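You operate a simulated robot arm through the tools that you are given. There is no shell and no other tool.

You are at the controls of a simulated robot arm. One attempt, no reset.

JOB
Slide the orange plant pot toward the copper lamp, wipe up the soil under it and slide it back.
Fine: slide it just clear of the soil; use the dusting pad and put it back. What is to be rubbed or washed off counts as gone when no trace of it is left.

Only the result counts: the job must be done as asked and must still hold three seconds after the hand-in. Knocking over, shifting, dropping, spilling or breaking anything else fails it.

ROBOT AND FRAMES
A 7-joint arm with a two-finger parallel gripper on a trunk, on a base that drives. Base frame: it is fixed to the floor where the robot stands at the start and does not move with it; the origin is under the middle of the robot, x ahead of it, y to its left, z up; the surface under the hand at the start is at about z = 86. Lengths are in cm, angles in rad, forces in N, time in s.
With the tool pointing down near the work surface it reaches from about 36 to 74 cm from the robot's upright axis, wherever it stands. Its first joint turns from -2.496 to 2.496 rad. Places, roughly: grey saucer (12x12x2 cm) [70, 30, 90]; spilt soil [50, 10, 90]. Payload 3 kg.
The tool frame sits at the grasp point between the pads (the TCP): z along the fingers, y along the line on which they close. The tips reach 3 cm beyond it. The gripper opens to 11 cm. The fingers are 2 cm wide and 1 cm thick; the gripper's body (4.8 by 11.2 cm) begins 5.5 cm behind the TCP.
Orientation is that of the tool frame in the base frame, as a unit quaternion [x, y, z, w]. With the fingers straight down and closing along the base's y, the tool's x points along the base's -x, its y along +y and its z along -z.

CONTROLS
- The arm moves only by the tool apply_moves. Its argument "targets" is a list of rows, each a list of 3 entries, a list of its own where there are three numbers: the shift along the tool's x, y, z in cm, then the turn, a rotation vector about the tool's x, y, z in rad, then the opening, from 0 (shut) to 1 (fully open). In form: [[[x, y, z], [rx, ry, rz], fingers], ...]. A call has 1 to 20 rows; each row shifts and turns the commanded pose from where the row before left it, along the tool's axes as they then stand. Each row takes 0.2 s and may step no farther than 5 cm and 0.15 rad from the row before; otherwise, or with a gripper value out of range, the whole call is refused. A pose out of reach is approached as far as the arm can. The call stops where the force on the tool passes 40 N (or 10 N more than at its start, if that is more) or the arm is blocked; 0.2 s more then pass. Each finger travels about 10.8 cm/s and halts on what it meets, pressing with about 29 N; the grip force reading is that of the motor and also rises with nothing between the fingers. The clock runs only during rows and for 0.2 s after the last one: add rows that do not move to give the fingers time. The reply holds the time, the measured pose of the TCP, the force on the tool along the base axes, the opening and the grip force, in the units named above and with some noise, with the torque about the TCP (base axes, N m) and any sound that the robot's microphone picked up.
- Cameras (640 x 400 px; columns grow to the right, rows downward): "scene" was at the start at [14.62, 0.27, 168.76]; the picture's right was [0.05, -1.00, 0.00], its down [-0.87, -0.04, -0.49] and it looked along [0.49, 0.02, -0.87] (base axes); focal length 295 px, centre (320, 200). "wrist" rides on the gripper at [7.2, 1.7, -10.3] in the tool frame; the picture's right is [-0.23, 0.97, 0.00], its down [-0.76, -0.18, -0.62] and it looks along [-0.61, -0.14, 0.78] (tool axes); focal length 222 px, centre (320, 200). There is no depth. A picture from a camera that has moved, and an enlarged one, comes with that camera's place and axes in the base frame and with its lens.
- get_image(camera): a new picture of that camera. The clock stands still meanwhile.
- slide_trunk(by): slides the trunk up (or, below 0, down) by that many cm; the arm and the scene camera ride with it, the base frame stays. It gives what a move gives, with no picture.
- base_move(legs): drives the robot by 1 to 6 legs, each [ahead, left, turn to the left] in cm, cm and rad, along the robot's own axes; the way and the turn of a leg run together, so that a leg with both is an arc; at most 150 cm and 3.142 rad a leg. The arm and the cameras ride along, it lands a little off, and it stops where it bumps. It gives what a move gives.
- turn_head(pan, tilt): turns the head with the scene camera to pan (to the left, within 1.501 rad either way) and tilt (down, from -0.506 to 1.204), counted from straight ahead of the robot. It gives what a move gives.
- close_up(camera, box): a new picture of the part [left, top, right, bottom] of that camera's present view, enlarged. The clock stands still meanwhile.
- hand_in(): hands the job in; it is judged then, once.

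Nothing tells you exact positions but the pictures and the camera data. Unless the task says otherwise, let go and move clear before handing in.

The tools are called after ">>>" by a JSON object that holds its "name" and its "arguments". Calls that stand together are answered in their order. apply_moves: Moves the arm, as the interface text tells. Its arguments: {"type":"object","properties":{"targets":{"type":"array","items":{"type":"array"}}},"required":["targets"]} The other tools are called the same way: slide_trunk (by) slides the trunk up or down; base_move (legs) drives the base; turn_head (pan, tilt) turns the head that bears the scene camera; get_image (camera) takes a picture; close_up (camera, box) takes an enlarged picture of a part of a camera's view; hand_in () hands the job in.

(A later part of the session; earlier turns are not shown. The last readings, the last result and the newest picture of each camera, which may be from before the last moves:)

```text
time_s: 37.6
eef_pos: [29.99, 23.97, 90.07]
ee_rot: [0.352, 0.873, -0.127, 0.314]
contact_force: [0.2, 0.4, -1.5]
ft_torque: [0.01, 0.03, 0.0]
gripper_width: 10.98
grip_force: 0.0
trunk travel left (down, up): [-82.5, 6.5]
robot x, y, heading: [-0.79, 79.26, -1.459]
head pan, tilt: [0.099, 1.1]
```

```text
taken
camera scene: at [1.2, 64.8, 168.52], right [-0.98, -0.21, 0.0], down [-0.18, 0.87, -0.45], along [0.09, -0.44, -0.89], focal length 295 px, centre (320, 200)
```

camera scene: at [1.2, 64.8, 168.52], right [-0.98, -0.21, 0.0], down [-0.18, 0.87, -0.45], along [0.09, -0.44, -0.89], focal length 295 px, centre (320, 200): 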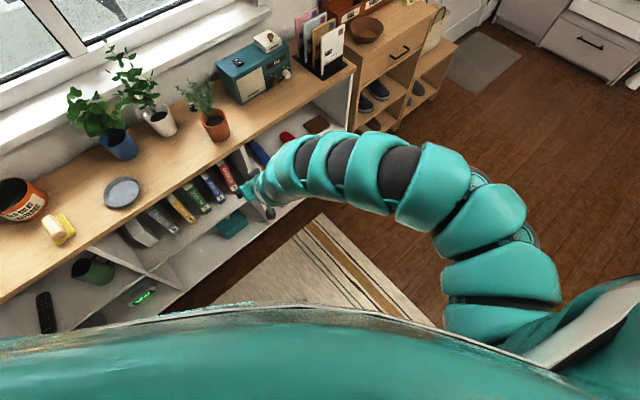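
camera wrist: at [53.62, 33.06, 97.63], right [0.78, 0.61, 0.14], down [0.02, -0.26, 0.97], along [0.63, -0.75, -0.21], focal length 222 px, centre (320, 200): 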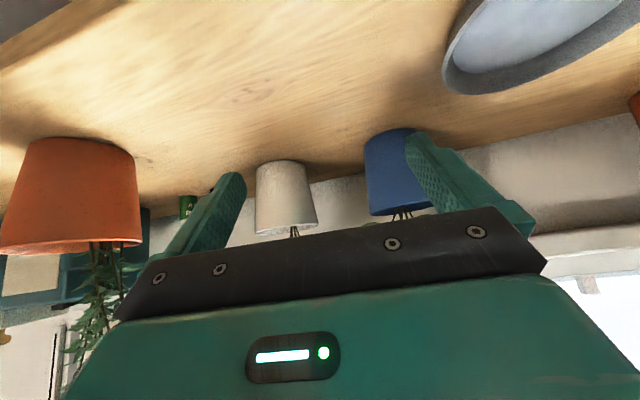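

I'll work within this range: low hand and r ≥ 63 when tilted. I'll drive about 9 cm closer to the pot with the hand kept low in front of the edge, then look with the wrist camera.

>>> {"name": "base_move", "arguments": {"legs": [[7.9, 4.3, 0]]}}

>>> {"name": "turn_head", "arguments": {"pan": 0.55, "tilt": 0.8}}

>>> {"name": "get_image", "arguments": {"camera": "scene"}}

>>> {"name": "get_image", "arguments": {"camera": "wrist"}}

```text
time_s: 38.7
eef_pos: [35.04, 16.38, 89.99]
ee_rot: [0.352, 0.873, -0.127, 0.314]
contact_force: [0.1, 0.1, 0.5]
ft_torque: [-0.03, 0.0, 0.0]
gripper_width: 11.02
grip_force: 0.0
trunk travel left (down, up): [-82.5, 6.5]
robot x, y, heading: [4.37, 71.58, -1.464]
head pan, tilt: [0.099, 1.1]
```

```text
time_s: 39.6
eef_pos: [35.11, 16.37, 90.07]
ee_rot: [0.352, 0.872, -0.128, 0.315]
contact_force: [0.1, -0.5, 0.6]
ft_torque: [-0.01, -0.01, 0.02]
gripper_width: 11.01
grip_force: 0.0
trunk travel left (down, up): [-82.5, 6.5]
robot x, y, heading: [4.2, 71.76, -1.459]
head pan, tilt: [0.55, 0.799]
```

```text
taken
camera scene: at [10.03, 57.07, 170.69], right [-0.79, -0.61, 0.0], down [-0.44, 0.57, -0.7], along [0.43, -0.55, -0.72], focal length 295 px, centre (320, 200)
```

scene: 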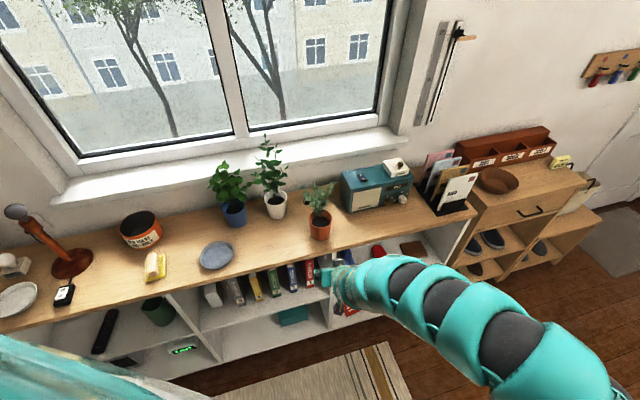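

```text
taken
camera wrist: at [27.59, 26.03, 93.37], right [0.8, 0.58, 0.14], down [0.01, -0.26, 0.97], along [0.6, -0.77, -0.22], focal length 222 px, centre (320, 200)
```

wrist: 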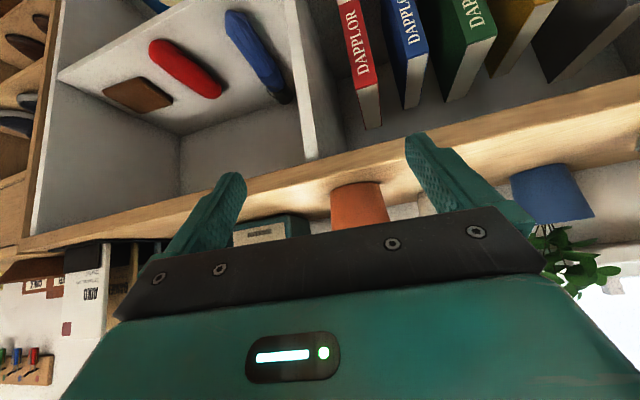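

The wrist view confirms the pot is where I computed it. I'll centre on it, step forward a little and tilt a bit more.

>>> {"name": "apply_moves", "arguments": {"targets": [[[-2.31, 1.2, 1.92], [0, 0, 0], 1], [[-2.31, 1.2, 1.92], [0, 0, 0], 1], [[0, 0, 0], [0, -0.09, 0], 1], [[0, 0, 0], [0, -0.09, 0], 1]]}}

>>> {"name": "get_image", "arguments": {"camera": "wrist"}}

```text
time_s: 40.6
eef_pos: [41.21, 14.14, 90.38]
ee_rot: [0.337, 0.841, -0.158, 0.393]
contact_force: [0.2, 0.5, 0.1]
ft_torque: [0.04, -0.03, 0.02]
gripper_width: 11.02
grip_force: 0.1
trunk travel left (down, up): [-82.5, 6.5]
robot x, y, heading: [4.36, 71.57, -1.467]
head pan, tilt: [0.55, 0.799]
```

```text
taken
camera wrist: at [33.35, 23.95, 91.34], right [0.78, 0.6, 0.17], down [-0.11, -0.13, 0.98], along [0.62, -0.79, -0.04], focal length 222 px, centre (320, 200)
```

wrist: 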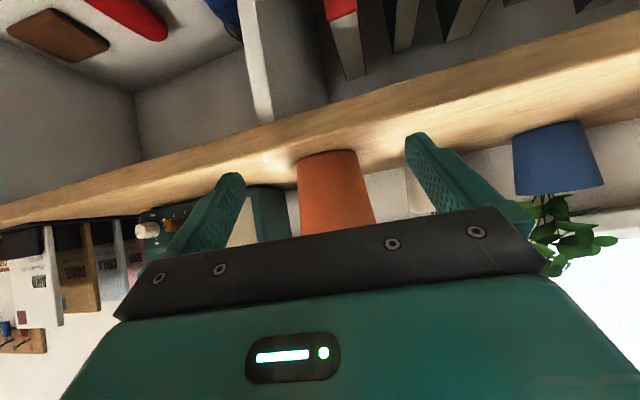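

The pot is centred to within 0.3 cm of the hand's axis and about 12 cm ahead. I'll advance with the fingers open, one on either side of it.

>>> {"name": "apply_moves", "arguments": {"targets": [[[-1.45, -0.07, 2.01], [0, 0, 0], 1], [[-1.45, -0.07, 2.01], [0, 0, 0], 1], [[-1.45, -0.07, 2.01], [0, 0, 0], 1]]}}

>>> {"name": "get_image", "arguments": {"camera": "wrist"}}

>>> {"name": "close_up", "arguments": {"camera": "scene", "box": [250, 170, 410, 270]}}

```text
time_s: 41.4
eef_pos: [46.34, 8.56, 89.4]
ee_rot: [0.34, 0.841, -0.159, 0.391]
contact_force: [-0.8, -0.4, -0.1]
ft_torque: [-0.02, -0.03, 0.03]
gripper_width: 10.99
grip_force: 0.0
trunk travel left (down, up): [-82.5, 6.5]
robot x, y, heading: [4.49, 71.36, -1.465]
head pan, tilt: [0.55, 0.799]
```

```text
taken
camera wrist: at [38.5, 18.48, 90.49], right [0.78, 0.6, 0.17], down [-0.11, -0.14, 0.98], along [0.61, -0.79, -0.04], focal length 222 px, centre (320, 200)
```

wrist: 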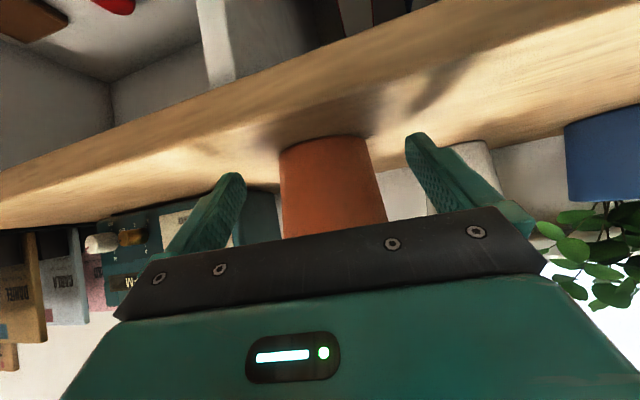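

```text
4.00 times, centred on (330, 220) of scene
camera zoom: at [10.15, 57.07, 170.69], right [-0.79, -0.61, 0.0], down [-0.44, 0.57, -0.7], along [0.43, -0.55, -0.72], focal length 1179 px, centre (280, 120)
```

zoom: 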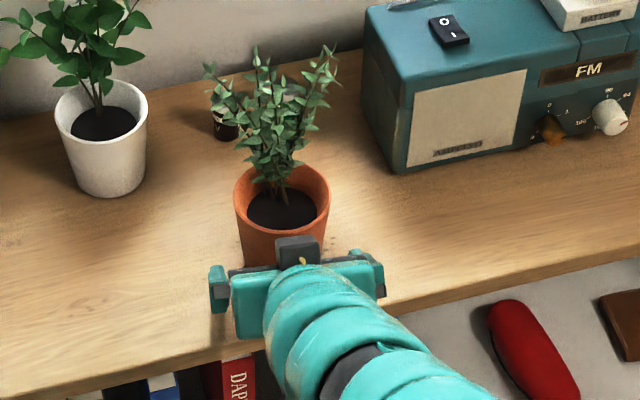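

Something dark sits on top of the hand near the pot's rim, so I'll zoom in before going further.

>>> {"name": "close_up", "arguments": {"camera": "scene", "box": [294, 200, 358, 240]}}

>>> {"name": "close_up", "arguments": {"camera": "wrist", "box": [200, 100, 440, 250]}}

```text
10.00 times, centred on (326, 220) of scene
camera zoom: at [10.15, 57.07, 170.69], right [-0.79, -0.61, 0.0], down [-0.44, 0.57, -0.7], along [0.43, -0.55, -0.72], focal length 2947 px, centre (260, 0)
```

zoom: 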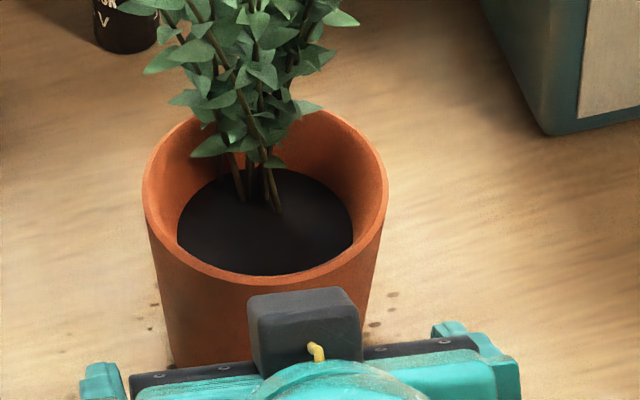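

```text
2.67 times, centred on (320, 175) of wrist
camera zoom: at [38.5, 18.48, 90.49], right [0.78, 0.6, 0.17], down [-0.11, -0.14, 0.98], along [0.61, -0.79, -0.04], focal length 592 px, centre (320, 267)
```

zoom: 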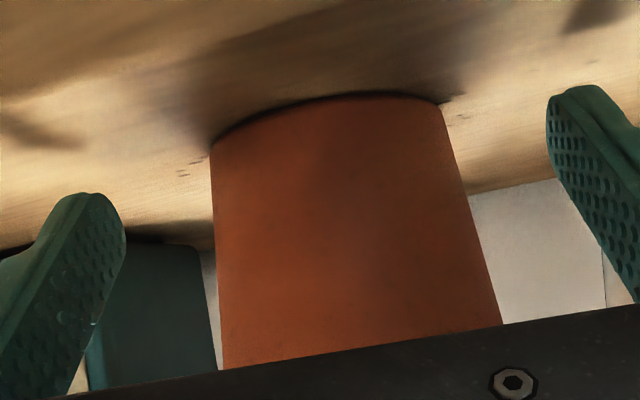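

The black box is fixed on top of the hand and would pass close over the pot's rim. I'll tilt the hand a bit flatter to gain clearance, then advance the last 2 cm.

>>> {"name": "apply_moves", "arguments": {"targets": [[[0, 0, 0], [0, -0.085, 0], 1], [[0, 0, 0], [0, -0.085, 0], 1]]}}

>>> {"name": "apply_moves", "arguments": {"targets": [[[-0.4, 0.07, 0.66], [0, 0, 0], 1], [[-0.4, 0.07, 0.66], [0, 0, 0], 1], [[-0.4, 0.07, 0.66], [0, 0, 0], 1]]}}

>>> {"name": "close_up", "arguments": {"camera": "scene", "box": [282, 180, 378, 240]}}

>>> {"name": "get_image", "arguments": {"camera": "wrist"}}

```text
time_s: 42.0
eef_pos: [46.25, 8.54, 89.48]
ee_rot: [0.325, 0.803, -0.188, 0.462]
contact_force: [0.2, 0.1, -0.3]
ft_torque: [0.02, 0.02, -0.02]
gripper_width: 10.98
grip_force: 0.1
trunk travel left (down, up): [-82.5, 6.5]
robot x, y, heading: [3.81, 71.4, -1.462]
head pan, tilt: [0.55, 0.799]
```

```text
time_s: 42.8
eef_pos: [47.5, 7.76, 89.42]
ee_rot: [0.324, 0.805, -0.186, 0.461]
contact_force: [0.1, -0.5, 0.3]
ft_torque: [-0.01, 0.03, 0.03]
gripper_width: 10.98
grip_force: 0.1
out of reach, approached as far as the arm can: row 3
trunk travel left (down, up): [-82.5, 6.5]
robot x, y, heading: [4.32, 71.59, -1.463]
head pan, tilt: [0.55, 0.799]
```

```text
6.67 times, centred on (330, 210) of scene
camera zoom: at [9.98, 57.08, 170.7], right [-0.79, -0.61, 0.0], down [-0.44, 0.57, -0.7], along [0.43, -0.55, -0.72], focal length 1965 px, centre (253, 133)
```

zoom: 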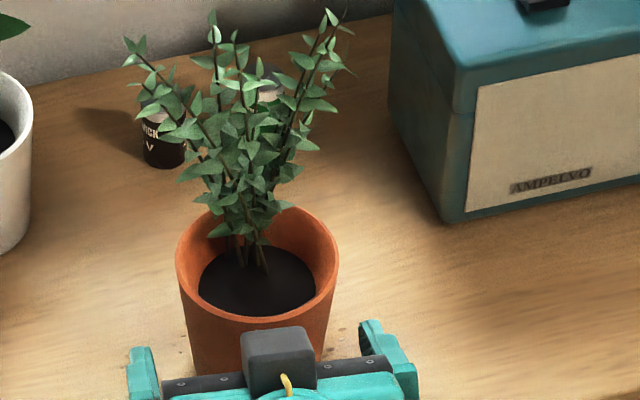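

```text
taken
camera wrist: at [39.64, 17.66, 88.4], right [0.76, 0.62, 0.2], down [-0.23, -0.02, 0.97], along [0.61, -0.78, 0.13], focal length 222 px, centre (320, 200)
```

wrist: 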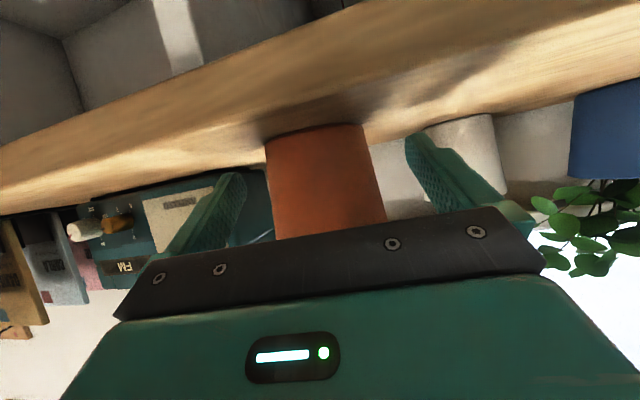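

The fingers straddle the pot, but the arm has reached its full extent about 1 cm short. I'll pull back, bring the base 6 cm nearer, and come in again.

>>> {"name": "apply_moves", "arguments": {"targets": [[[1.0, 0, -1.73], [0, 0, 0], 1], [[1.0, 0, -1.73], [0, 0, 0], 1], [[1.0, 0, -1.73], [0, 0, 0], 1], [[0.75, 0, -1.3], [0, 0, 0], 1]]}}

>>> {"name": "base_move", "arguments": {"legs": [[4.6, 3.86, 0]]}}

>>> {"name": "get_image", "arguments": {"camera": "wrist"}}

```text
time_s: 43.8
eef_pos: [42.13, 12.93, 89.45]
ee_rot: [0.323, 0.805, -0.186, 0.462]
contact_force: [-0.8, 0.0, 0.1]
ft_torque: [-0.01, -0.03, -0.01]
gripper_width: 11.0
grip_force: 0.0
trunk travel left (down, up): [-82.5, 6.5]
robot x, y, heading: [4.4, 71.3, -1.462]
head pan, tilt: [0.55, 0.799]
```

```text
time_s: 44.8
eef_pos: [46.74, 8.73, 89.32]
ee_rot: [0.325, 0.805, -0.187, 0.461]
contact_force: [1.6, 0.3, 0.3]
ft_torque: [-0.01, 0.04, -0.01]
gripper_width: 11.03
grip_force: 0.0
trunk travel left (down, up): [-82.5, 6.5]
robot x, y, heading: [8.68, 67.13, -1.464]
head pan, tilt: [0.55, 0.799]
```

```text
taken
camera wrist: at [38.91, 18.5, 88.21], right [0.76, 0.62, 0.19], down [-0.23, -0.02, 0.97], along [0.61, -0.78, 0.13], focal length 222 px, centre (320, 200)
```

wrist: 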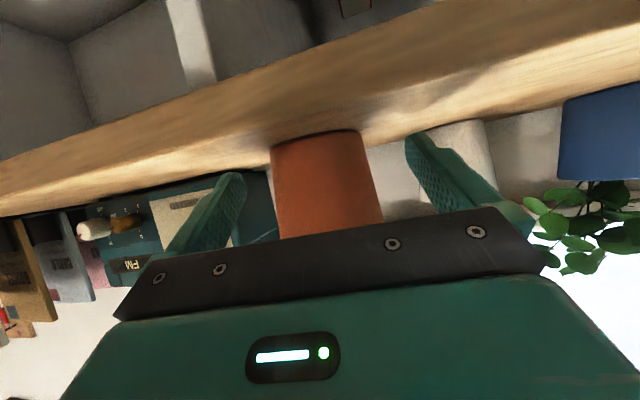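

The pot is 4.3 cm ahead and still centred. I'll advance 2.5 cm so the fingertips reach just past its middle.

>>> {"name": "apply_moves", "arguments": {"targets": [[[-0.42, -0.06, 0.72], [0, 0, 0], 1], [[-0.42, -0.06, 0.72], [0, 0, 0], 1], [[-0.42, -0.06, 0.72], [0, 0, 0], 1]]}}

>>> {"name": "get_image", "arguments": {"camera": "wrist"}}

>>> {"name": "close_up", "arguments": {"camera": "scene", "box": [270, 170, 398, 250]}}

```text
time_s: 45.6
eef_pos: [48.4, 6.71, 89.35]
ee_rot: [0.324, 0.805, -0.186, 0.461]
contact_force: [-0.3, -0.1, -0.5]
ft_torque: [0.02, 0.03, 0.0]
gripper_width: 11.0
grip_force: 0.1
trunk travel left (down, up): [-82.5, 6.5]
robot x, y, heading: [8.92, 67.07, -1.459]
head pan, tilt: [0.55, 0.799]
```

```text
taken
camera wrist: at [40.51, 16.62, 88.26], right [0.76, 0.62, 0.19], down [-0.23, -0.02, 0.97], along [0.61, -0.78, 0.13], focal length 222 px, centre (320, 200)
```

wrist: 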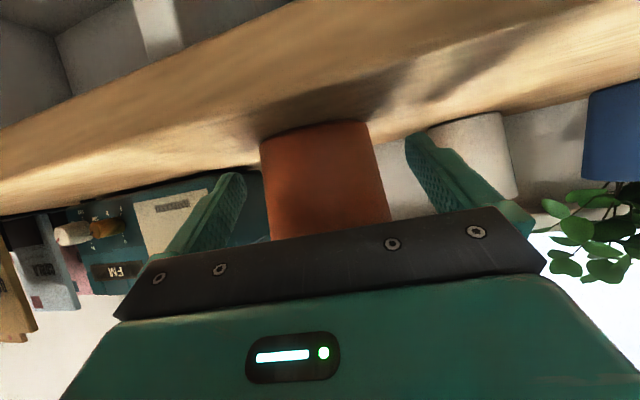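

```text
5.00 times, centred on (334, 210) of scene
camera zoom: at [14.52, 52.8, 170.69], right [-0.79, -0.61, 0.0], down [-0.44, 0.57, -0.7], along [0.43, -0.55, -0.72], focal length 1474 px, centre (250, 150)
```

zoom: 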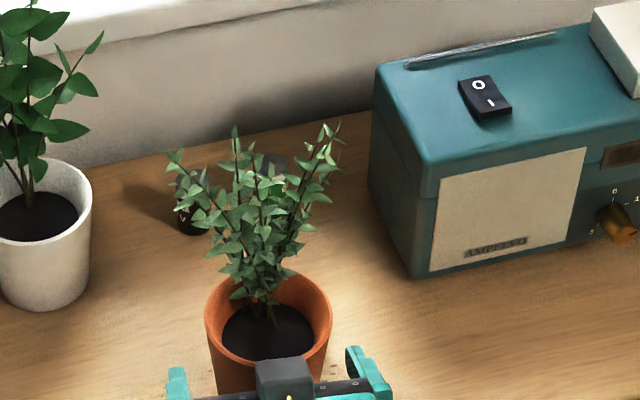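

The fingers are on either side and the tips are just past the pot's middle. I'll close slowly.

>>> {"name": "apply_moves", "arguments": {"targets": [[[0, 0, 0], [0, 0, 0], 0.75], [[0, 0, 0], [0, 0, 0], 0.7], [[0, 0, 0], [0, 0, 0], 0.7]]}}

>>> {"name": "apply_moves", "arguments": {"targets": [[[0, 0, 0], [0, 0, 0], 0.66], [[0, 0, 0], [0, 0, 0], 0.64], [[0, 0, 0], [0, 0, 0], 0.62], [[0, 0, 0], [0, 0, 0], 0.6], [[0, 0, 0], [0, 0, 0], 0.58], [[0, 0, 0], [0, 0, 0], 0.56]]}}

>>> {"name": "get_image", "arguments": {"camera": "wrist"}}

```text
time_s: 46.4
eef_pos: [48.5, 6.88, 89.41]
ee_rot: [0.325, 0.804, -0.187, 0.461]
contact_force: [-0.3, 0.4, -0.1]
ft_torque: [0.01, 0.0, 0.01]
gripper_width: 7.69
grip_force: 0.1
trunk travel left (down, up): [-82.5, 6.5]
robot x, y, heading: [8.64, 67.19, -1.459]
head pan, tilt: [0.55, 0.799]
```

```text
time_s: 47.8
eef_pos: [48.39, 6.77, 89.43]
ee_rot: [0.324, 0.804, -0.186, 0.462]
contact_force: [-0.4, -0.5, -1.0]
ft_torque: [-0.04, 0.05, 0.02]
gripper_width: 7.1
grip_force: 28.2
trunk travel left (down, up): [-82.5, 6.5]
robot x, y, heading: [8.94, 67.23, -1.46]
head pan, tilt: [0.55, 0.799]
```

```text
taken
camera wrist: at [40.49, 16.69, 88.26], right [0.76, 0.62, 0.2], down [-0.23, -0.02, 0.97], along [0.61, -0.78, 0.13], focal length 222 px, centre (320, 200)
```

wrist: 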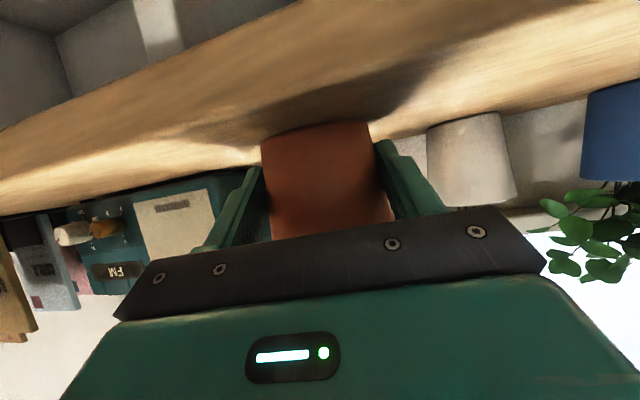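

Gripped at width 7.1 cm, with the TCP at about (48.43, 6.79, 89.4), which I record as the home pose. Now I'll slide it along the tool's +y, which points at the lamp.

>>> {"name": "apply_moves", "arguments": {"targets": [[[0, 1, 0], [0, 0, 0], 0.56], [[0, 1.5, 0], [0, 0, 0], 0.56], [[0, 1.5, 0], [0, 0, 0], 0.56]]}}

>>> {"name": "close_up", "arguments": {"camera": "scene", "box": [250, 170, 410, 270]}}

```text
time_s: 48.6
eef_pos: [51.25, 9.77, 89.28]
ee_rot: [0.324, 0.804, -0.186, 0.462]
contact_force: [0.0, 1.0, -0.2]
ft_torque: [0.06, -0.02, -0.01]
gripper_width: 7.12
grip_force: 29.0
trunk travel left (down, up): [-82.5, 6.5]
robot x, y, heading: [8.7, 67.29, -1.463]
head pan, tilt: [0.55, 0.799]
```

```text
4.00 times, centred on (330, 220) of scene
camera zoom: at [14.55, 52.86, 170.7], right [-0.79, -0.61, 0.0], down [-0.44, 0.57, -0.7], along [0.43, -0.55, -0.72], focal length 1179 px, centre (280, 120)
```

zoom: 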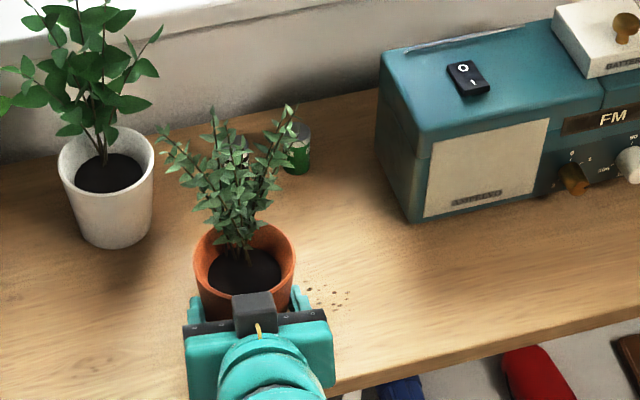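

The pot slides upright and soil is appearing behind it. I'll continue.

>>> {"name": "apply_moves", "arguments": {"targets": [[[0, 1.5, 0], [0, 0, 0], 0.56], [[0, 1.5, 0], [0, 0, 0], 0.56], [[0, 1.5, 0], [0, 0, 0], 0.56], [[0, 0.5, 0], [0, 0, 0], 0.56]]}}

>>> {"name": "get_image", "arguments": {"camera": "wrist"}}

>>> {"name": "close_up", "arguments": {"camera": "scene", "box": [250, 170, 410, 270]}}

>>> {"name": "close_up", "arguments": {"camera": "scene", "box": [294, 210, 374, 260]}}

```text
time_s: 49.6
eef_pos: [54.56, 13.4, 89.36]
ee_rot: [0.324, 0.804, -0.186, 0.462]
contact_force: [-0.3, -0.3, 1.0]
ft_torque: [-0.07, -0.07, -0.01]
gripper_width: 7.11
grip_force: 28.9
trunk travel left (down, up): [-82.5, 6.5]
robot x, y, heading: [8.39, 67.34, -1.469]
head pan, tilt: [0.55, 0.799]
```

```text
taken
camera wrist: at [46.63, 23.26, 88.27], right [0.76, 0.62, 0.2], down [-0.23, -0.02, 0.97], along [0.61, -0.78, 0.13], focal length 222 px, centre (320, 200)
```

wrist: 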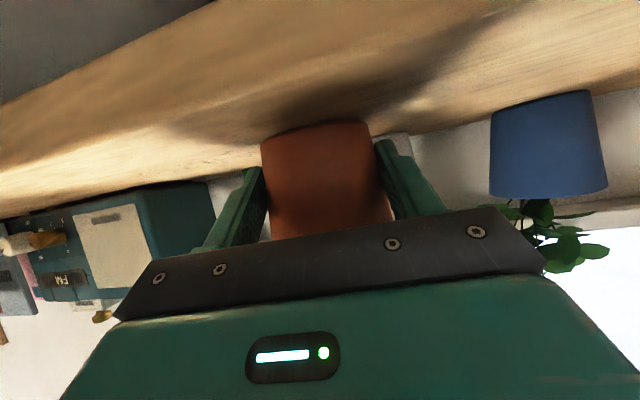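

```text
4.00 times, centred on (330, 220) of scene
camera zoom: at [14.45, 52.84, 170.7], right [-0.79, -0.61, 0.0], down [-0.44, 0.57, -0.7], along [0.43, -0.55, -0.72], focal length 1179 px, centre (280, 120)
```

zoom: 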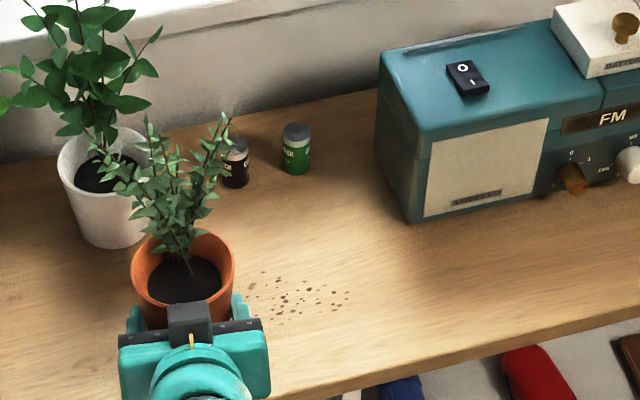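

```text
8.00 times, centred on (334, 235) of scene
camera zoom: at [14.45, 52.84, 170.7], right [-0.79, -0.61, 0.0], down [-0.44, 0.57, -0.7], along [0.43, -0.55, -0.72], focal length 2358 px, centre (208, -80)
```

zoom: 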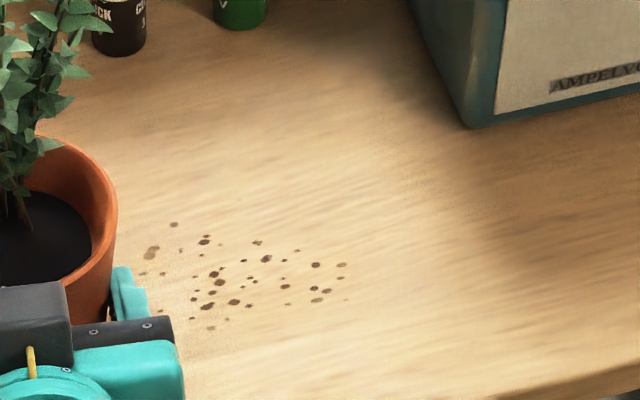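

The soil patch is exposed, roughly x 46–55 and y 1–8.5. I'll slide 1.2 cm more so the pad has room to wipe beside the pot, then let go.

>>> {"name": "apply_moves", "arguments": {"targets": [[[0, 0.6, 0], [0, 0, 0], 0.56], [[0, 0.6, 0], [0, 0, 0], 0.56], [[0, 0, 0], [0, 0, 0], 0.56]]}}

>>> {"name": "apply_moves", "arguments": {"targets": [[[0, 0, 0], [0, 0, 0], 0.68], [[0, 0, 0], [0, 0, 0], 0.75], [[0, 0, 0], [0, 0, 0], 0.85], [[0, 0, 0], [0, 0, 0], 1], [[0, 0, 0], [0, 0, 0], 1]]}}

>>> {"name": "get_image", "arguments": {"camera": "wrist"}}

```text
time_s: 50.4
eef_pos: [55.44, 14.29, 89.48]
ee_rot: [0.324, 0.804, -0.186, 0.462]
contact_force: [-0.3, 1.1, -0.2]
ft_torque: [0.04, 0.06, 0.01]
gripper_width: 7.12
grip_force: 28.9
trunk travel left (down, up): [-82.5, 6.5]
robot x, y, heading: [8.93, 67.44, -1.462]
head pan, tilt: [0.55, 0.799]
```

```text
time_s: 51.6
eef_pos: [55.36, 14.33, 89.37]
ee_rot: [0.324, 0.805, -0.185, 0.461]
contact_force: [0.5, 0.2, -0.4]
ft_torque: [0.0, -0.02, -0.01]
gripper_width: 11.01
grip_force: 0.2
trunk travel left (down, up): [-82.5, 6.5]
robot x, y, heading: [8.4, 67.3, -1.464]
head pan, tilt: [0.55, 0.799]
```

```text
taken
camera wrist: at [47.51, 24.13, 88.34], right [0.76, 0.62, 0.2], down [-0.23, -0.02, 0.97], along [0.61, -0.78, 0.13], focal length 222 px, centre (320, 200)
```

wrist: 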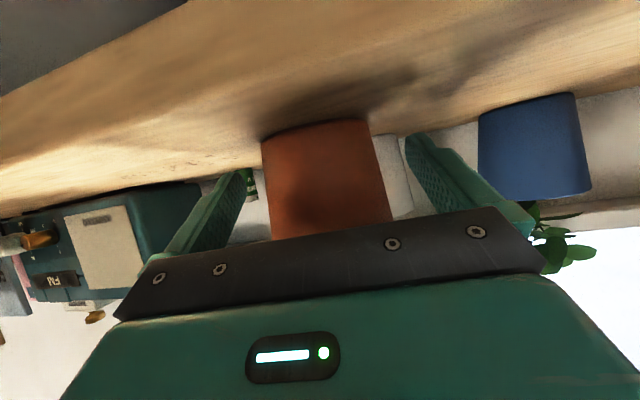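

The pot is released at its parked place, 10.25 cm from home. I'll retract straight back and inspect the soil.

>>> {"name": "apply_moves", "arguments": {"targets": [[[1.0, 0, -1.73], [0, 0, 0], 1], [[1.25, 0, -2.17], [0, 0, 0], 1], [[1.25, 0, -2.17], [0, 0, 0], 1], [[1.5, 0, -2.6], [0, 0, 0], 1]]}}

>>> {"name": "close_up", "arguments": {"camera": "scene", "box": [250, 170, 410, 270]}}

>>> {"name": "close_up", "arguments": {"camera": "scene", "box": [274, 205, 354, 255]}}

```text
time_s: 52.6
eef_pos: [48.12, 21.46, 89.36]
ee_rot: [0.324, 0.805, -0.186, 0.461]
contact_force: [0.3, -0.9, 0.5]
ft_torque: [0.02, 0.0, -0.03]
gripper_width: 11.01
grip_force: 0.0
trunk travel left (down, up): [-82.5, 6.5]
robot x, y, heading: [8.78, 67.3, -1.462]
head pan, tilt: [0.55, 0.799]
```

```text
4.00 times, centred on (330, 220) of scene
camera zoom: at [14.4, 52.94, 170.71], right [-0.79, -0.61, 0.0], down [-0.44, 0.57, -0.7], along [0.43, -0.55, -0.72], focal length 1179 px, centre (280, 120)
```

zoom: 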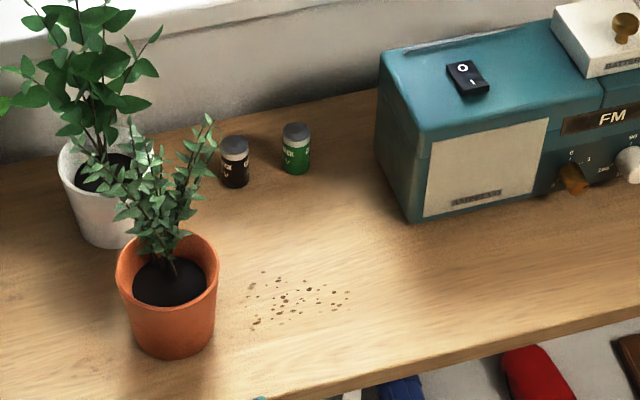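

```text
8.00 times, centred on (314, 230) of scene
camera zoom: at [14.4, 52.94, 170.71], right [-0.79, -0.61, 0.0], down [-0.44, 0.57, -0.7], along [0.43, -0.55, -0.72], focal length 2358 px, centre (368, -40)
```

zoom: 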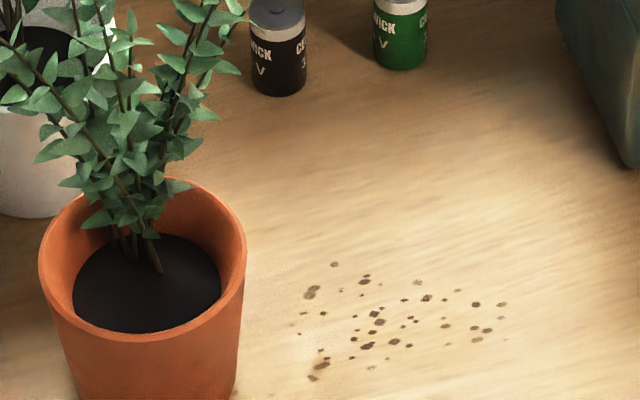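

The soil is fully exposed: about x 46–55 and y 1–9.5. There is also a faint mark right by the pot's base near (53.6,11.9), which I'll examine.

>>> {"name": "close_up", "arguments": {"camera": "scene", "box": [276, 232, 340, 272]}}

>>> {"name": "get_image", "arguments": {"camera": "wrist"}}

```text
10.00 times, centred on (308, 252) of scene
camera zoom: at [14.4, 52.94, 170.71], right [-0.79, -0.61, 0.0], down [-0.44, 0.57, -0.7], along [0.43, -0.55, -0.72], focal length 2947 px, centre (440, -320)
```

zoom: 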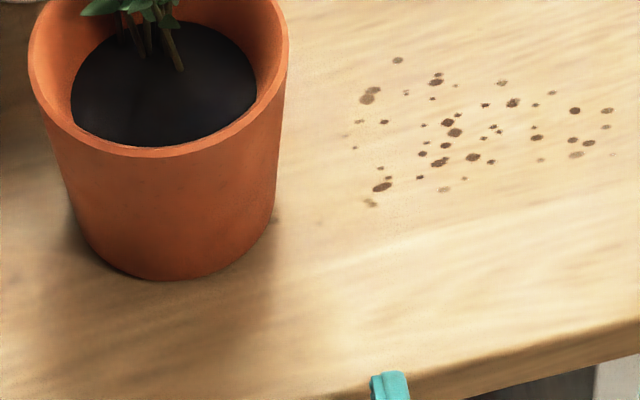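

```text
taken
camera wrist: at [40.21, 31.24, 88.26], right [0.76, 0.62, 0.19], down [-0.23, -0.02, 0.97], along [0.61, -0.78, 0.13], focal length 222 px, centre (320, 200)
```

wrist: 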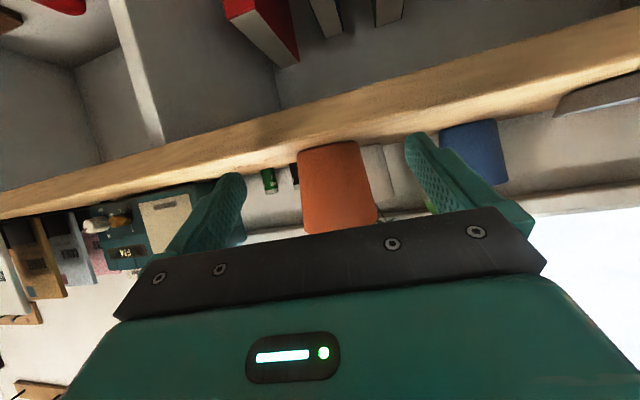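

Those darker spots against the pot look like grain and shadow; I'll check again later. Now I'll swing the hand left along the front edge toward the pad.

>>> {"name": "apply_moves", "arguments": {"targets": [[[0.25, 3.72, -0.43], [0, 0, 0], 1], [[0.25, 3.72, -0.43], [0, 0, 0], 1], [[0.25, 3.72, -0.43], [0, 0, 0], 1], [[0.25, 3.72, -0.43], [0, 0, 0], 1]]}}

```text
time_s: 53.6
eef_pos: [57.45, 33.32, 89.5]
ee_rot: [0.323, 0.805, -0.187, 0.461]
contact_force: [-0.3, 0.3, -0.2]
ft_torque: [0.01, 0.0, 0.02]
gripper_width: 11.02
grip_force: 0.1
trunk travel left (down, up): [-82.5, 6.5]
robot x, y, heading: [8.68, 67.01, -1.461]
head pan, tilt: [0.55, 0.799]
```

>>> {"name": "apply_moves", "arguments": {"targets": [[[0.5, 3.65, -0.866], [0, 0, 0], 1], [[0.5, 3.65, -0.866], [0, 0, 0], 1], [[0.4, 3.65, -0.7], [0, 0, 0], 1], [[0.3, 3.7, -0.5], [0, 0, 0], 1]]}}

```text
time_s: 54.6
eef_pos: [65.16, 46.1, 89.57]
ee_rot: [0.324, 0.805, -0.188, 0.46]
contact_force: [0.0, 0.1, 0.1]
ft_torque: [-0.01, 0.04, 0.0]
gripper_width: 10.99
grip_force: 0.1
trunk travel left (down, up): [-82.5, 6.5]
robot x, y, heading: [8.94, 67.39, -1.468]
head pan, tilt: [0.55, 0.799]
```

No trouble so far. Now I'll bring the hand back to vertical while raising it.

>>> {"name": "apply_moves", "arguments": {"targets": [[[-1.097, 0, 0], [0, 0.15, 0], 1], [[-1.084, 0, -0.17], [0, 0.15, 0], 1], [[-1.046, 0, -0.33], [0, 0.15, 0], 1], [[-0.985, 0, -0.483], [0, 0.15, 0], 1], [[-0.903, 0, -0.626], [0, 0.15, 0], 1], [[-0.799, 0, -0.753], [0, 0.15, 0], 1], [[-0.678, 0, -0.864], [0, 0.14, 0], 1]]}}

```text
time_s: 56.2
eef_pos: [58.59, 45.69, 97.42]
ee_rot: [0.372, 0.928, -0.009, 0.023]
contact_force: [-0.1, -0.1, -0.4]
ft_torque: [0.01, -0.01, -0.02]
gripper_width: 11.01
grip_force: 0.0
out of reach, approached as far as the arm can: row 4, 5, 6, 7
trunk travel left (down, up): [-82.5, 6.5]
robot x, y, heading: [8.55, 67.16, -1.459]
head pan, tilt: [0.55, 0.799]
```

>>> {"name": "apply_moves", "arguments": {"targets": [[[-2, 0, 0], [0, 0.045, 0], 1], [[-2, 0, 0], [0, 0, 0], 1], [[-2, 0, 0], [0, 0, 0], 1]]}}

>>> {"name": "turn_head", "arguments": {"pan": 0.7, "tilt": 0.9}}

>>> {"name": "get_image", "arguments": {"camera": "scene"}}

```text
time_s: 57.0
eef_pos: [59.11, 43.41, 98.31]
ee_rot: [0.373, 0.928, -0.002, 0.004]
contact_force: [0.2, -0.5, -0.7]
ft_torque: [-0.05, 0.0, -0.03]
gripper_width: 11.03
grip_force: 0.1
out of reach, approached as far as the arm can: row 1, 2, 3
trunk travel left (down, up): [-82.5, 6.5]
robot x, y, heading: [8.98, 67.27, -1.465]
head pan, tilt: [0.55, 0.799]
```

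```text
time_s: 57.7
eef_pos: [59.12, 43.25, 98.33]
ee_rot: [0.373, 0.928, -0.002, 0.002]
contact_force: [0.3, 0.8, -0.3]
ft_torque: [0.04, 0.02, -0.03]
gripper_width: 10.99
grip_force: 0.0
trunk travel left (down, up): [-82.5, 6.5]
robot x, y, heading: [8.74, 67.16, -1.462]
head pan, tilt: [0.7, 0.901]
```

```text
taken
camera scene: at [15.01, 54.01, 169.91], right [-0.69, -0.72, 0.0], down [-0.57, 0.54, -0.62], along [0.45, -0.43, -0.78], focal length 295 px, centre (320, 200)
```

scene: 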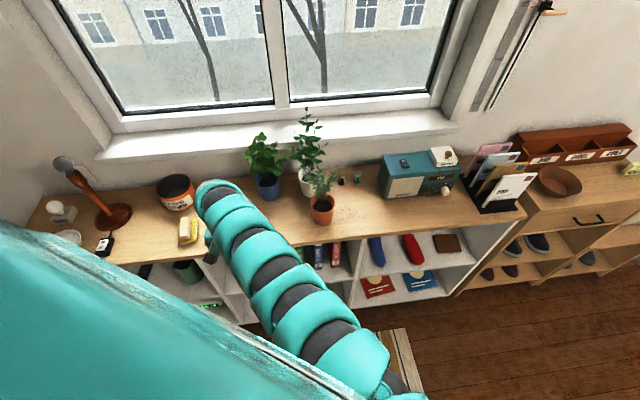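

The arm is nearly straight in this posture. Rather than stretching it further, I'll use the base to place the hand. First I'll test here, in front of the edge, that it can go down and up and turn in yaw.

>>> {"name": "apply_moves", "arguments": {"targets": [[[0, 0, 2], [0, 0, -0.1], 1], [[0, 0, 2], [0, 0, -0.1], 1], [[0, 0, 2], [0, 0, 0], 1], [[0, 0, 2], [0, 0, 0], 1]]}}

>>> {"name": "apply_moves", "arguments": {"targets": [[[0, 0, -2], [0, 0, 0], 1], [[0, 0, -2], [0, 0, 0], 1], [[0, 0, -2], [0, 0, 0], 1], [[0, 0, -2], [0, 0, 0], 1]]}}

```text
time_s: 58.7
eef_pos: [56.7, 43.33, 92.09]
ee_rot: [0.279, 0.96, -0.003, 0.003]
contact_force: [0.0, 0.0, 0.6]
ft_torque: [-0.01, 0.01, 0.01]
gripper_width: 10.99
grip_force: 0.1
out of reach, approached as far as the arm can: row 1, 2, 4
trunk travel left (down, up): [-82.5, 6.5]
robot x, y, heading: [8.55, 67.38, -1.46]
head pan, tilt: [0.7, 0.901]
```

```text
time_s: 59.7
eef_pos: [56.79, 43.35, 100.16]
ee_rot: [0.279, 0.96, -0.003, 0.003]
contact_force: [-0.4, 0.6, 0.6]
ft_torque: [0.0, 0.03, -0.05]
gripper_width: 11.01
grip_force: 0.0
trunk travel left (down, up): [-82.5, 6.5]
robot x, y, heading: [8.62, 67.22, -1.458]
head pan, tilt: [0.7, 0.901]
```

At this far-left angle the arm is stretched out. The arm behaves best with the hand about 25–35° left of the heading, so I'll turn the base left for the pad job and turn back later for the soil.

>>> {"name": "base_move", "arguments": {"legs": [[0, 0, 0.73]]}}

>>> {"name": "turn_head", "arguments": {"pan": 0.3, "tilt": 0.9}}

>>> {"name": "get_image", "arguments": {"camera": "scene"}}

```text
time_s: 62.1
eef_pos: [60.48, 81.82, 100.24]
ee_rot: [-0.084, 0.996, -0.001, 0.004]
contact_force: [0.2, 0.0, -0.3]
ft_torque: [0.0, 0.0, 0.0]
gripper_width: 11.01
grip_force: 0.0
trunk travel left (down, up): [-82.5, 6.5]
robot x, y, heading: [8.75, 67.46, -0.727]
head pan, tilt: [0.7, 0.901]
```

```text
time_s: 62.9
eef_pos: [60.4, 81.8, 100.22]
ee_rot: [-0.085, 0.996, -0.003, 0.004]
contact_force: [-0.9, -1.9, 0.4]
ft_torque: [0.01, 0.01, -0.02]
gripper_width: 11.0
grip_force: 0.1
trunk travel left (down, up): [-82.5, 6.5]
robot x, y, heading: [8.93, 67.22, -0.73]
head pan, tilt: [0.3, 0.901]
```

```text
taken
camera scene: at [21.54, 58.77, 169.91], right [-0.41, -0.91, 0.0], down [-0.71, 0.32, -0.62], along [0.57, -0.26, -0.78], focal length 295 px, centre (320, 200)
```

scene: 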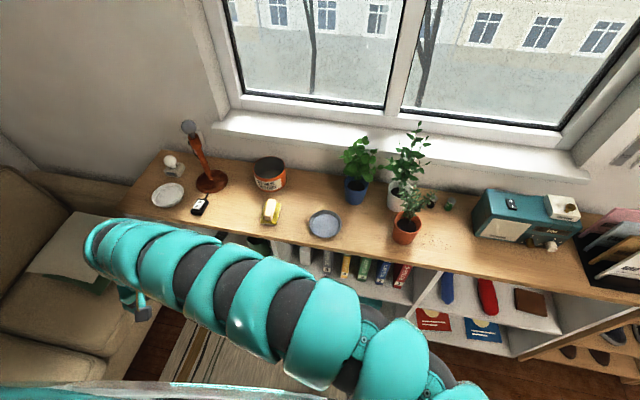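

Now I'll swing the hand to the right, in front of the edge, turning its yaw to match the pad.

>>> {"name": "apply_moves", "arguments": {"targets": [[[-0.085, -3.353, 0.3], [0, 0, 0.094], 1], [[-0.398, -3.33, 0.3], [0, 0, 0.094], 1], [[-0.709, -3.278, 0.3], [0, 0, 0.094], 1], [[-1.014, -3.197, 0.3], [0, 0, 0.094], 1], [[-1.309, -3.088, 0.3], [0, 0, 0.094], 1], [[-1.593, -2.95, 0.3], [0, 0, 0.094], 1], [[-1.863, -2.787, 0.3], [0, 0, 0.094], 1], [[-2.117, -2.6, 0.3], [0, 0, 0.094], 1]]}}

```text
time_s: 64.7
eef_pos: [65.66, 55.57, 97.71]
ee_rot: [0.288, 0.958, 0.001, 0.004]
contact_force: [0.7, -0.4, 0.0]
ft_torque: [0.02, 0.0, -0.02]
gripper_width: 11.01
grip_force: 0.0
trunk travel left (down, up): [-82.5, 6.5]
robot x, y, heading: [8.8, 67.3, -0.728]
head pan, tilt: [0.3, 0.901]
```

Good, no reach trouble at this angle. I'll drive about 10 cm closer, so the pad is at r≈67.

>>> {"name": "base_move", "arguments": {"legs": [[9.9, 3.0, 0]]}}

>>> {"name": "get_image", "arguments": {"camera": "wrist"}}

>>> {"name": "turn_head", "arguments": {"pan": 0.4, "tilt": 0.9}}

>>> {"name": "get_image", "arguments": {"camera": "scene"}}

```text
time_s: 65.9
eef_pos: [75.08, 51.47, 97.59]
ee_rot: [0.288, 0.957, 0.001, 0.003]
contact_force: [-0.8, -0.6, 1.1]
ft_torque: [0.04, 0.0, 0.02]
gripper_width: 10.99
grip_force: 0.0
trunk travel left (down, up): [-82.5, 6.5]
robot x, y, heading: [17.88, 62.68, -0.725]
head pan, tilt: [0.3, 0.901]
```

```text
taken
camera wrist: at [69.85, 56.77, 107.9], right [0.73, 0.69, 0.0], down [0.53, -0.57, 0.63], along [0.43, -0.45, -0.78], focal length 222 px, centre (320, 200)
```

wrist: 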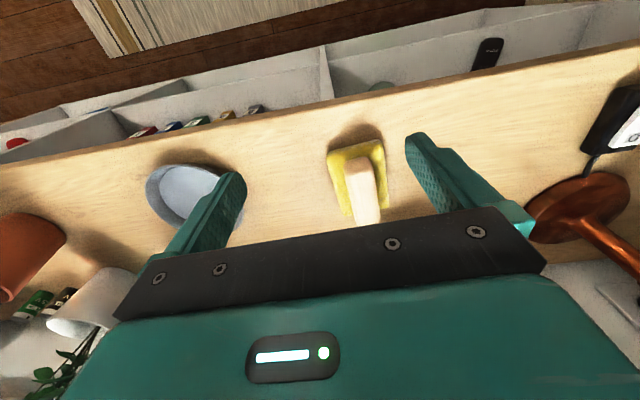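

```text
time_s: 66.6
eef_pos: [74.87, 51.53, 97.57]
ee_rot: [0.288, 0.958, 0.0, 0.004]
contact_force: [1.3, -0.1, 0.1]
ft_torque: [0.02, -0.01, 0.0]
gripper_width: 11.0
grip_force: 0.2
trunk travel left (down, up): [-82.5, 6.5]
robot x, y, heading: [18.04, 63.01, -0.727]
head pan, tilt: [0.4, 0.901]
```

```text
taken
camera scene: at [31.02, 55.26, 169.91], right [-0.32, -0.95, 0.0], down [-0.74, 0.25, -0.62], along [0.59, -0.2, -0.78], focal length 295 px, centre (320, 200)
```

scene: 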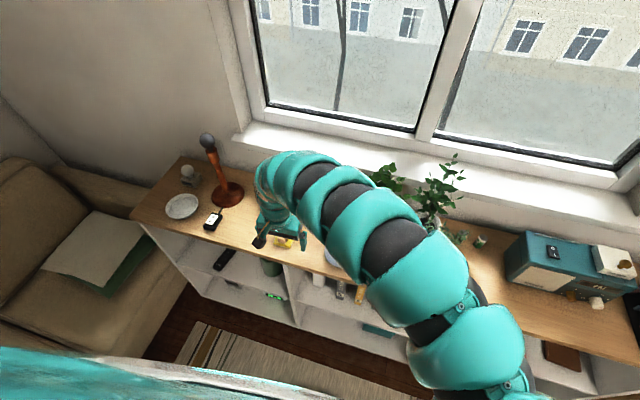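

The pad is well in view of the wrist camera. I'll zoom in to locate its handle and orientation.

>>> {"name": "close_up", "arguments": {"camera": "wrist", "box": [290, 110, 450, 210]}}

>>> {"name": "close_up", "arguments": {"camera": "scene", "box": [230, 200, 350, 275]}}

```text
4.00 times, centred on (370, 160) of wrist
camera zoom: at [69.73, 56.81, 107.96], right [0.73, 0.69, 0.0], down [0.53, -0.57, 0.63], along [0.43, -0.45, -0.78], focal length 888 px, centre (120, 360)
```

zoom: 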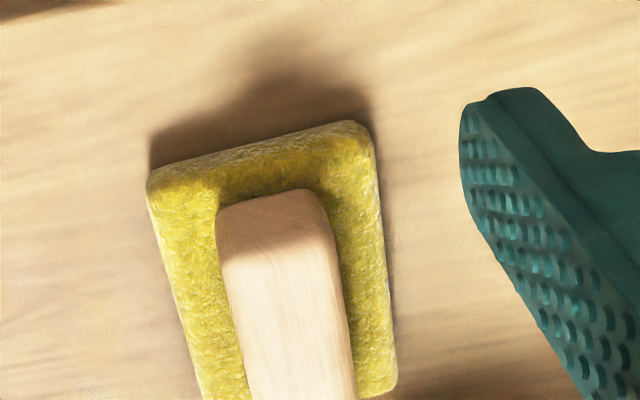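

```text
5.33 times, centred on (290, 238) of scene
camera zoom: at [31.02, 55.26, 169.91], right [-0.32, -0.95, 0.0], down [-0.74, 0.25, -0.62], along [0.59, -0.2, -0.78], focal length 1572 px, centre (480, 0)
```

zoom: 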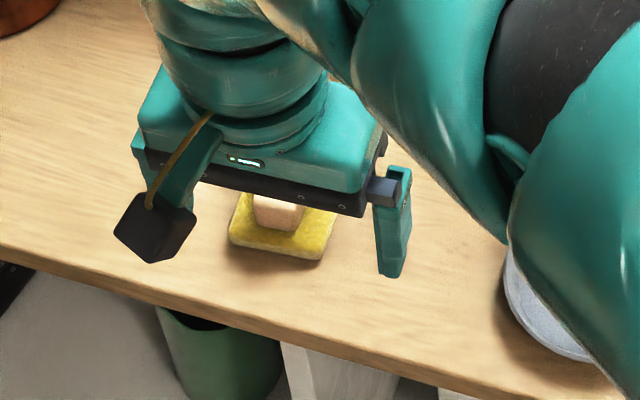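

The pad centre is ≈ (83.0,49.7), its long axis is at ≈ -31°, and the handle is about 2.6 cm wide with its top at z≈90.5. I'll move over it at height.

>>> {"name": "apply_moves", "arguments": {"targets": [[[-2.57, 0.98, 0.3], [0, 0, -0.022], 1], [[-2.57, 0.98, 0.3], [0, 0, -0.022], 1], [[-2.57, 0.98, 0.4], [0, 0, 0], 1]]}}

>>> {"name": "get_image", "arguments": {"camera": "wrist"}}

>>> {"name": "close_up", "arguments": {"camera": "scene", "box": [230, 180, 350, 255]}}

```text
time_s: 67.4
eef_pos: [81.5, 49.53, 96.97]
ee_rot: [0.267, 0.964, -0.001, 0.004]
contact_force: [0.3, -0.6, -0.9]
ft_torque: [-0.04, -0.01, 0.05]
gripper_width: 11.0
grip_force: 0.1
out of reach, approached as far as the arm can: row 3
trunk travel left (down, up): [-82.5, 6.5]
robot x, y, heading: [17.72, 63.11, -0.726]
head pan, tilt: [0.4, 0.901]
```

```text
taken
camera wrist: at [76.09, 54.74, 107.25], right [0.7, 0.72, 0.0], down [0.56, -0.54, 0.63], along [0.45, -0.44, -0.78], focal length 222 px, centre (320, 200)
```

wrist: 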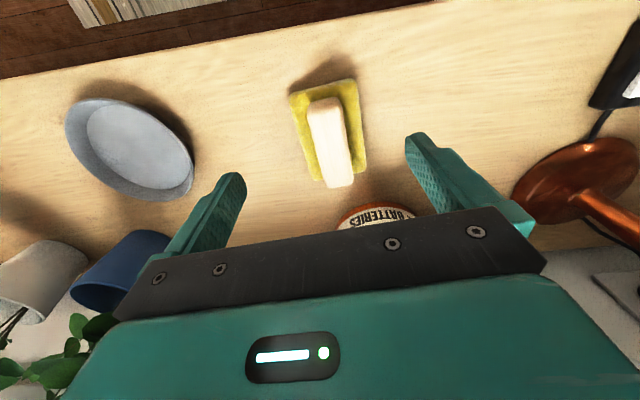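

```text
5.33 times, centred on (290, 218) of scene
camera zoom: at [31.04, 55.28, 169.92], right [-0.32, -0.95, 0.0], down [-0.74, 0.25, -0.62], along [0.59, -0.2, -0.78], focal length 1572 px, centre (480, 107)
```

zoom: 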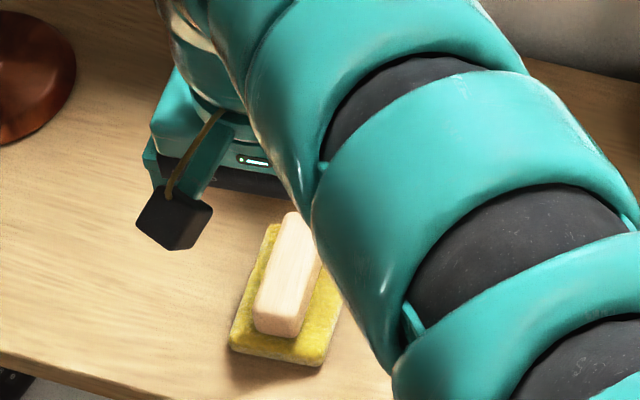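

The arm is at full stretch 1–2 cm short of the pad. I'll zoom the wrist view to fix the pad's centre, then bring the base a bit nearer.

>>> {"name": "close_up", "arguments": {"camera": "wrist", "box": [264, 70, 392, 150]}}

>>> {"name": "close_up", "arguments": {"camera": "wrist", "box": [264, 120, 392, 200]}}

```text
5.00 times, centred on (328, 110) of wrist
camera zoom: at [76.09, 54.74, 107.25], right [0.7, 0.72, 0.0], down [0.56, -0.54, 0.63], along [0.45, -0.44, -0.78], focal length 1111 px, centre (280, 650)
```

zoom: 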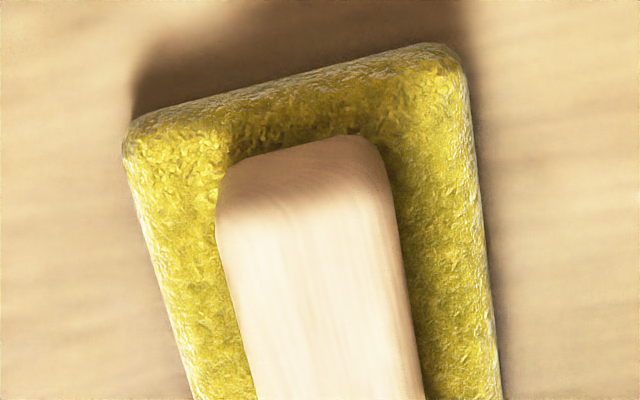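

```text
5.00 times, centred on (328, 160) of wrist
camera zoom: at [76.09, 54.74, 107.25], right [0.7, 0.72, 0.0], down [0.56, -0.54, 0.63], along [0.45, -0.44, -0.78], focal length 1111 px, centre (280, 400)
```

zoom: 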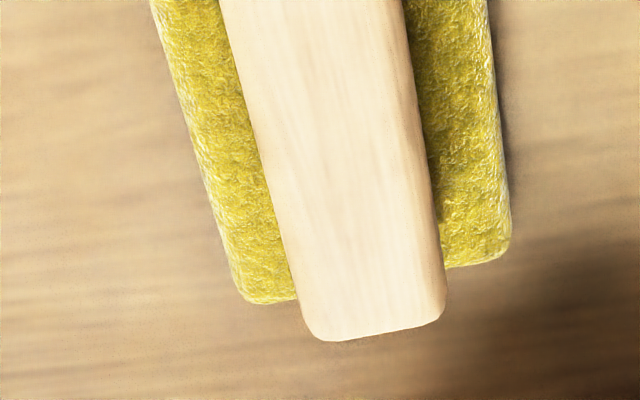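

The pad centre is (83.1,49.4), yaw ≈ -32°, size 5.7×8.6 cm, with the handle top at z≈89.6. I'll drive the base about 5.5 cm closer with the hand high, then come over it.

>>> {"name": "base_move", "arguments": {"legs": [[4.9, 2.8, 0]]}}

```text
time_s: 68.3
eef_pos: [87.16, 48.44, 96.95]
ee_rot: [0.267, 0.964, 0.001, 0.002]
contact_force: [0.2, 0.1, -1.1]
ft_torque: [0.03, 0.06, -0.01]
gripper_width: 11.02
grip_force: 0.0
trunk travel left (down, up): [-82.5, 6.5]
robot x, y, heading: [23.55, 61.83, -0.728]
head pan, tilt: [0.4, 0.901]
```

>>> {"name": "apply_moves", "arguments": {"targets": [[[1.99, -0.63, 0.5], [0, 0, 0.009], 1], [[1.98, -0.64, 0.5], [0, 0, 0.009], 1], [[0, 0, 1], [0, 0, 0], 0.8], [[0, 0, 1], [0, 0, 0], 0.6]]}}

>>> {"name": "get_image", "arguments": {"camera": "wrist"}}

>>> {"name": "close_up", "arguments": {"camera": "wrist", "box": [224, 100, 416, 220]}}

```text
time_s: 69.3
eef_pos: [83.02, 49.46, 93.88]
ee_rot: [0.276, 0.961, -0.001, 0.003]
contact_force: [0.1, -0.5, 0.6]
ft_torque: [-0.03, 0.01, 0.03]
gripper_width: 6.6
grip_force: 0.0
trunk travel left (down, up): [-82.5, 6.5]
robot x, y, heading: [23.74, 62.05, -0.728]
head pan, tilt: [0.4, 0.901]
```

```text
taken
camera wrist: at [77.68, 54.69, 104.11], right [0.71, 0.71, 0.0], down [0.55, -0.55, 0.63], along [0.45, -0.44, -0.78], focal length 222 px, centre (320, 200)
```

wrist: 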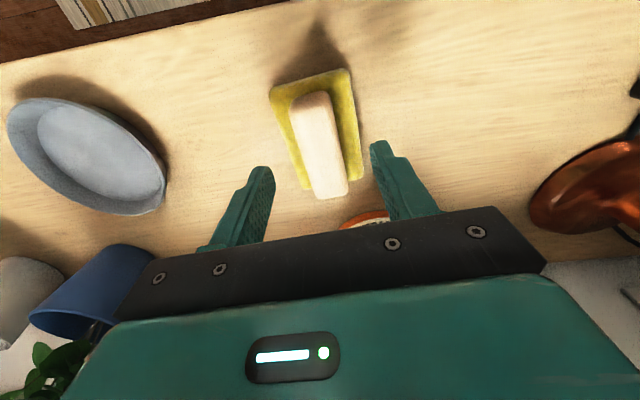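

```text
3.33 times, centred on (320, 160) of wrist
camera zoom: at [77.68, 54.69, 104.11], right [0.71, 0.71, 0.0], down [0.55, -0.55, 0.63], along [0.45, -0.44, -0.78], focal length 740 px, centre (320, 333)
```

zoom: 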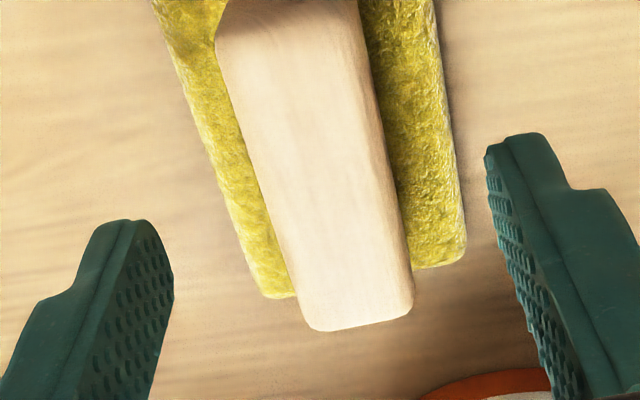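

The hand is centred over the handle and aligned. I'll descend so the tips are just above the felt, then close.

>>> {"name": "apply_moves", "arguments": {"targets": [[[0, 0, 1], [0, 0, 0], 0.6], [[0, 0, 1], [0, 0, 0], 0.6], [[0, 0, 0.8], [0, 0, 0], 0.6]]}}

>>> {"name": "close_up", "arguments": {"camera": "wrist", "box": [224, 80, 416, 200]}}

```text
time_s: 70.1
eef_pos: [83.02, 49.57, 91.21]
ee_rot: [0.275, 0.961, 0.0, 0.003]
contact_force: [-0.2, 0.0, 0.7]
ft_torque: [0.07, 0.03, -0.02]
gripper_width: 6.59
grip_force: 0.0
trunk travel left (down, up): [-82.5, 6.5]
robot x, y, heading: [23.21, 61.59, -0.725]
head pan, tilt: [0.4, 0.901]
```

```text
3.33 times, centred on (320, 140) of wrist
camera zoom: at [77.7, 54.81, 101.48], right [0.71, 0.71, 0.0], down [0.55, -0.55, 0.63], along [0.45, -0.44, -0.78], focal length 740 px, centre (320, 400)
```

zoom: 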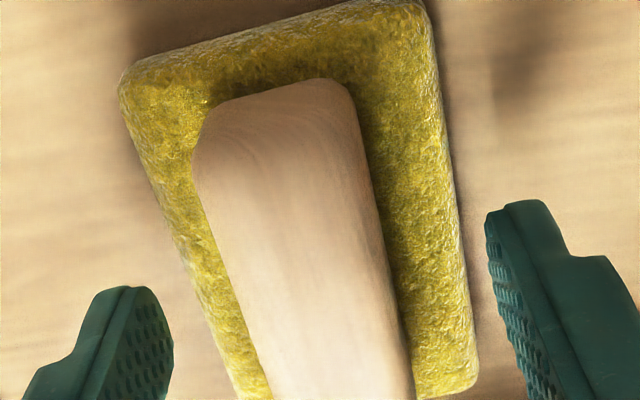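

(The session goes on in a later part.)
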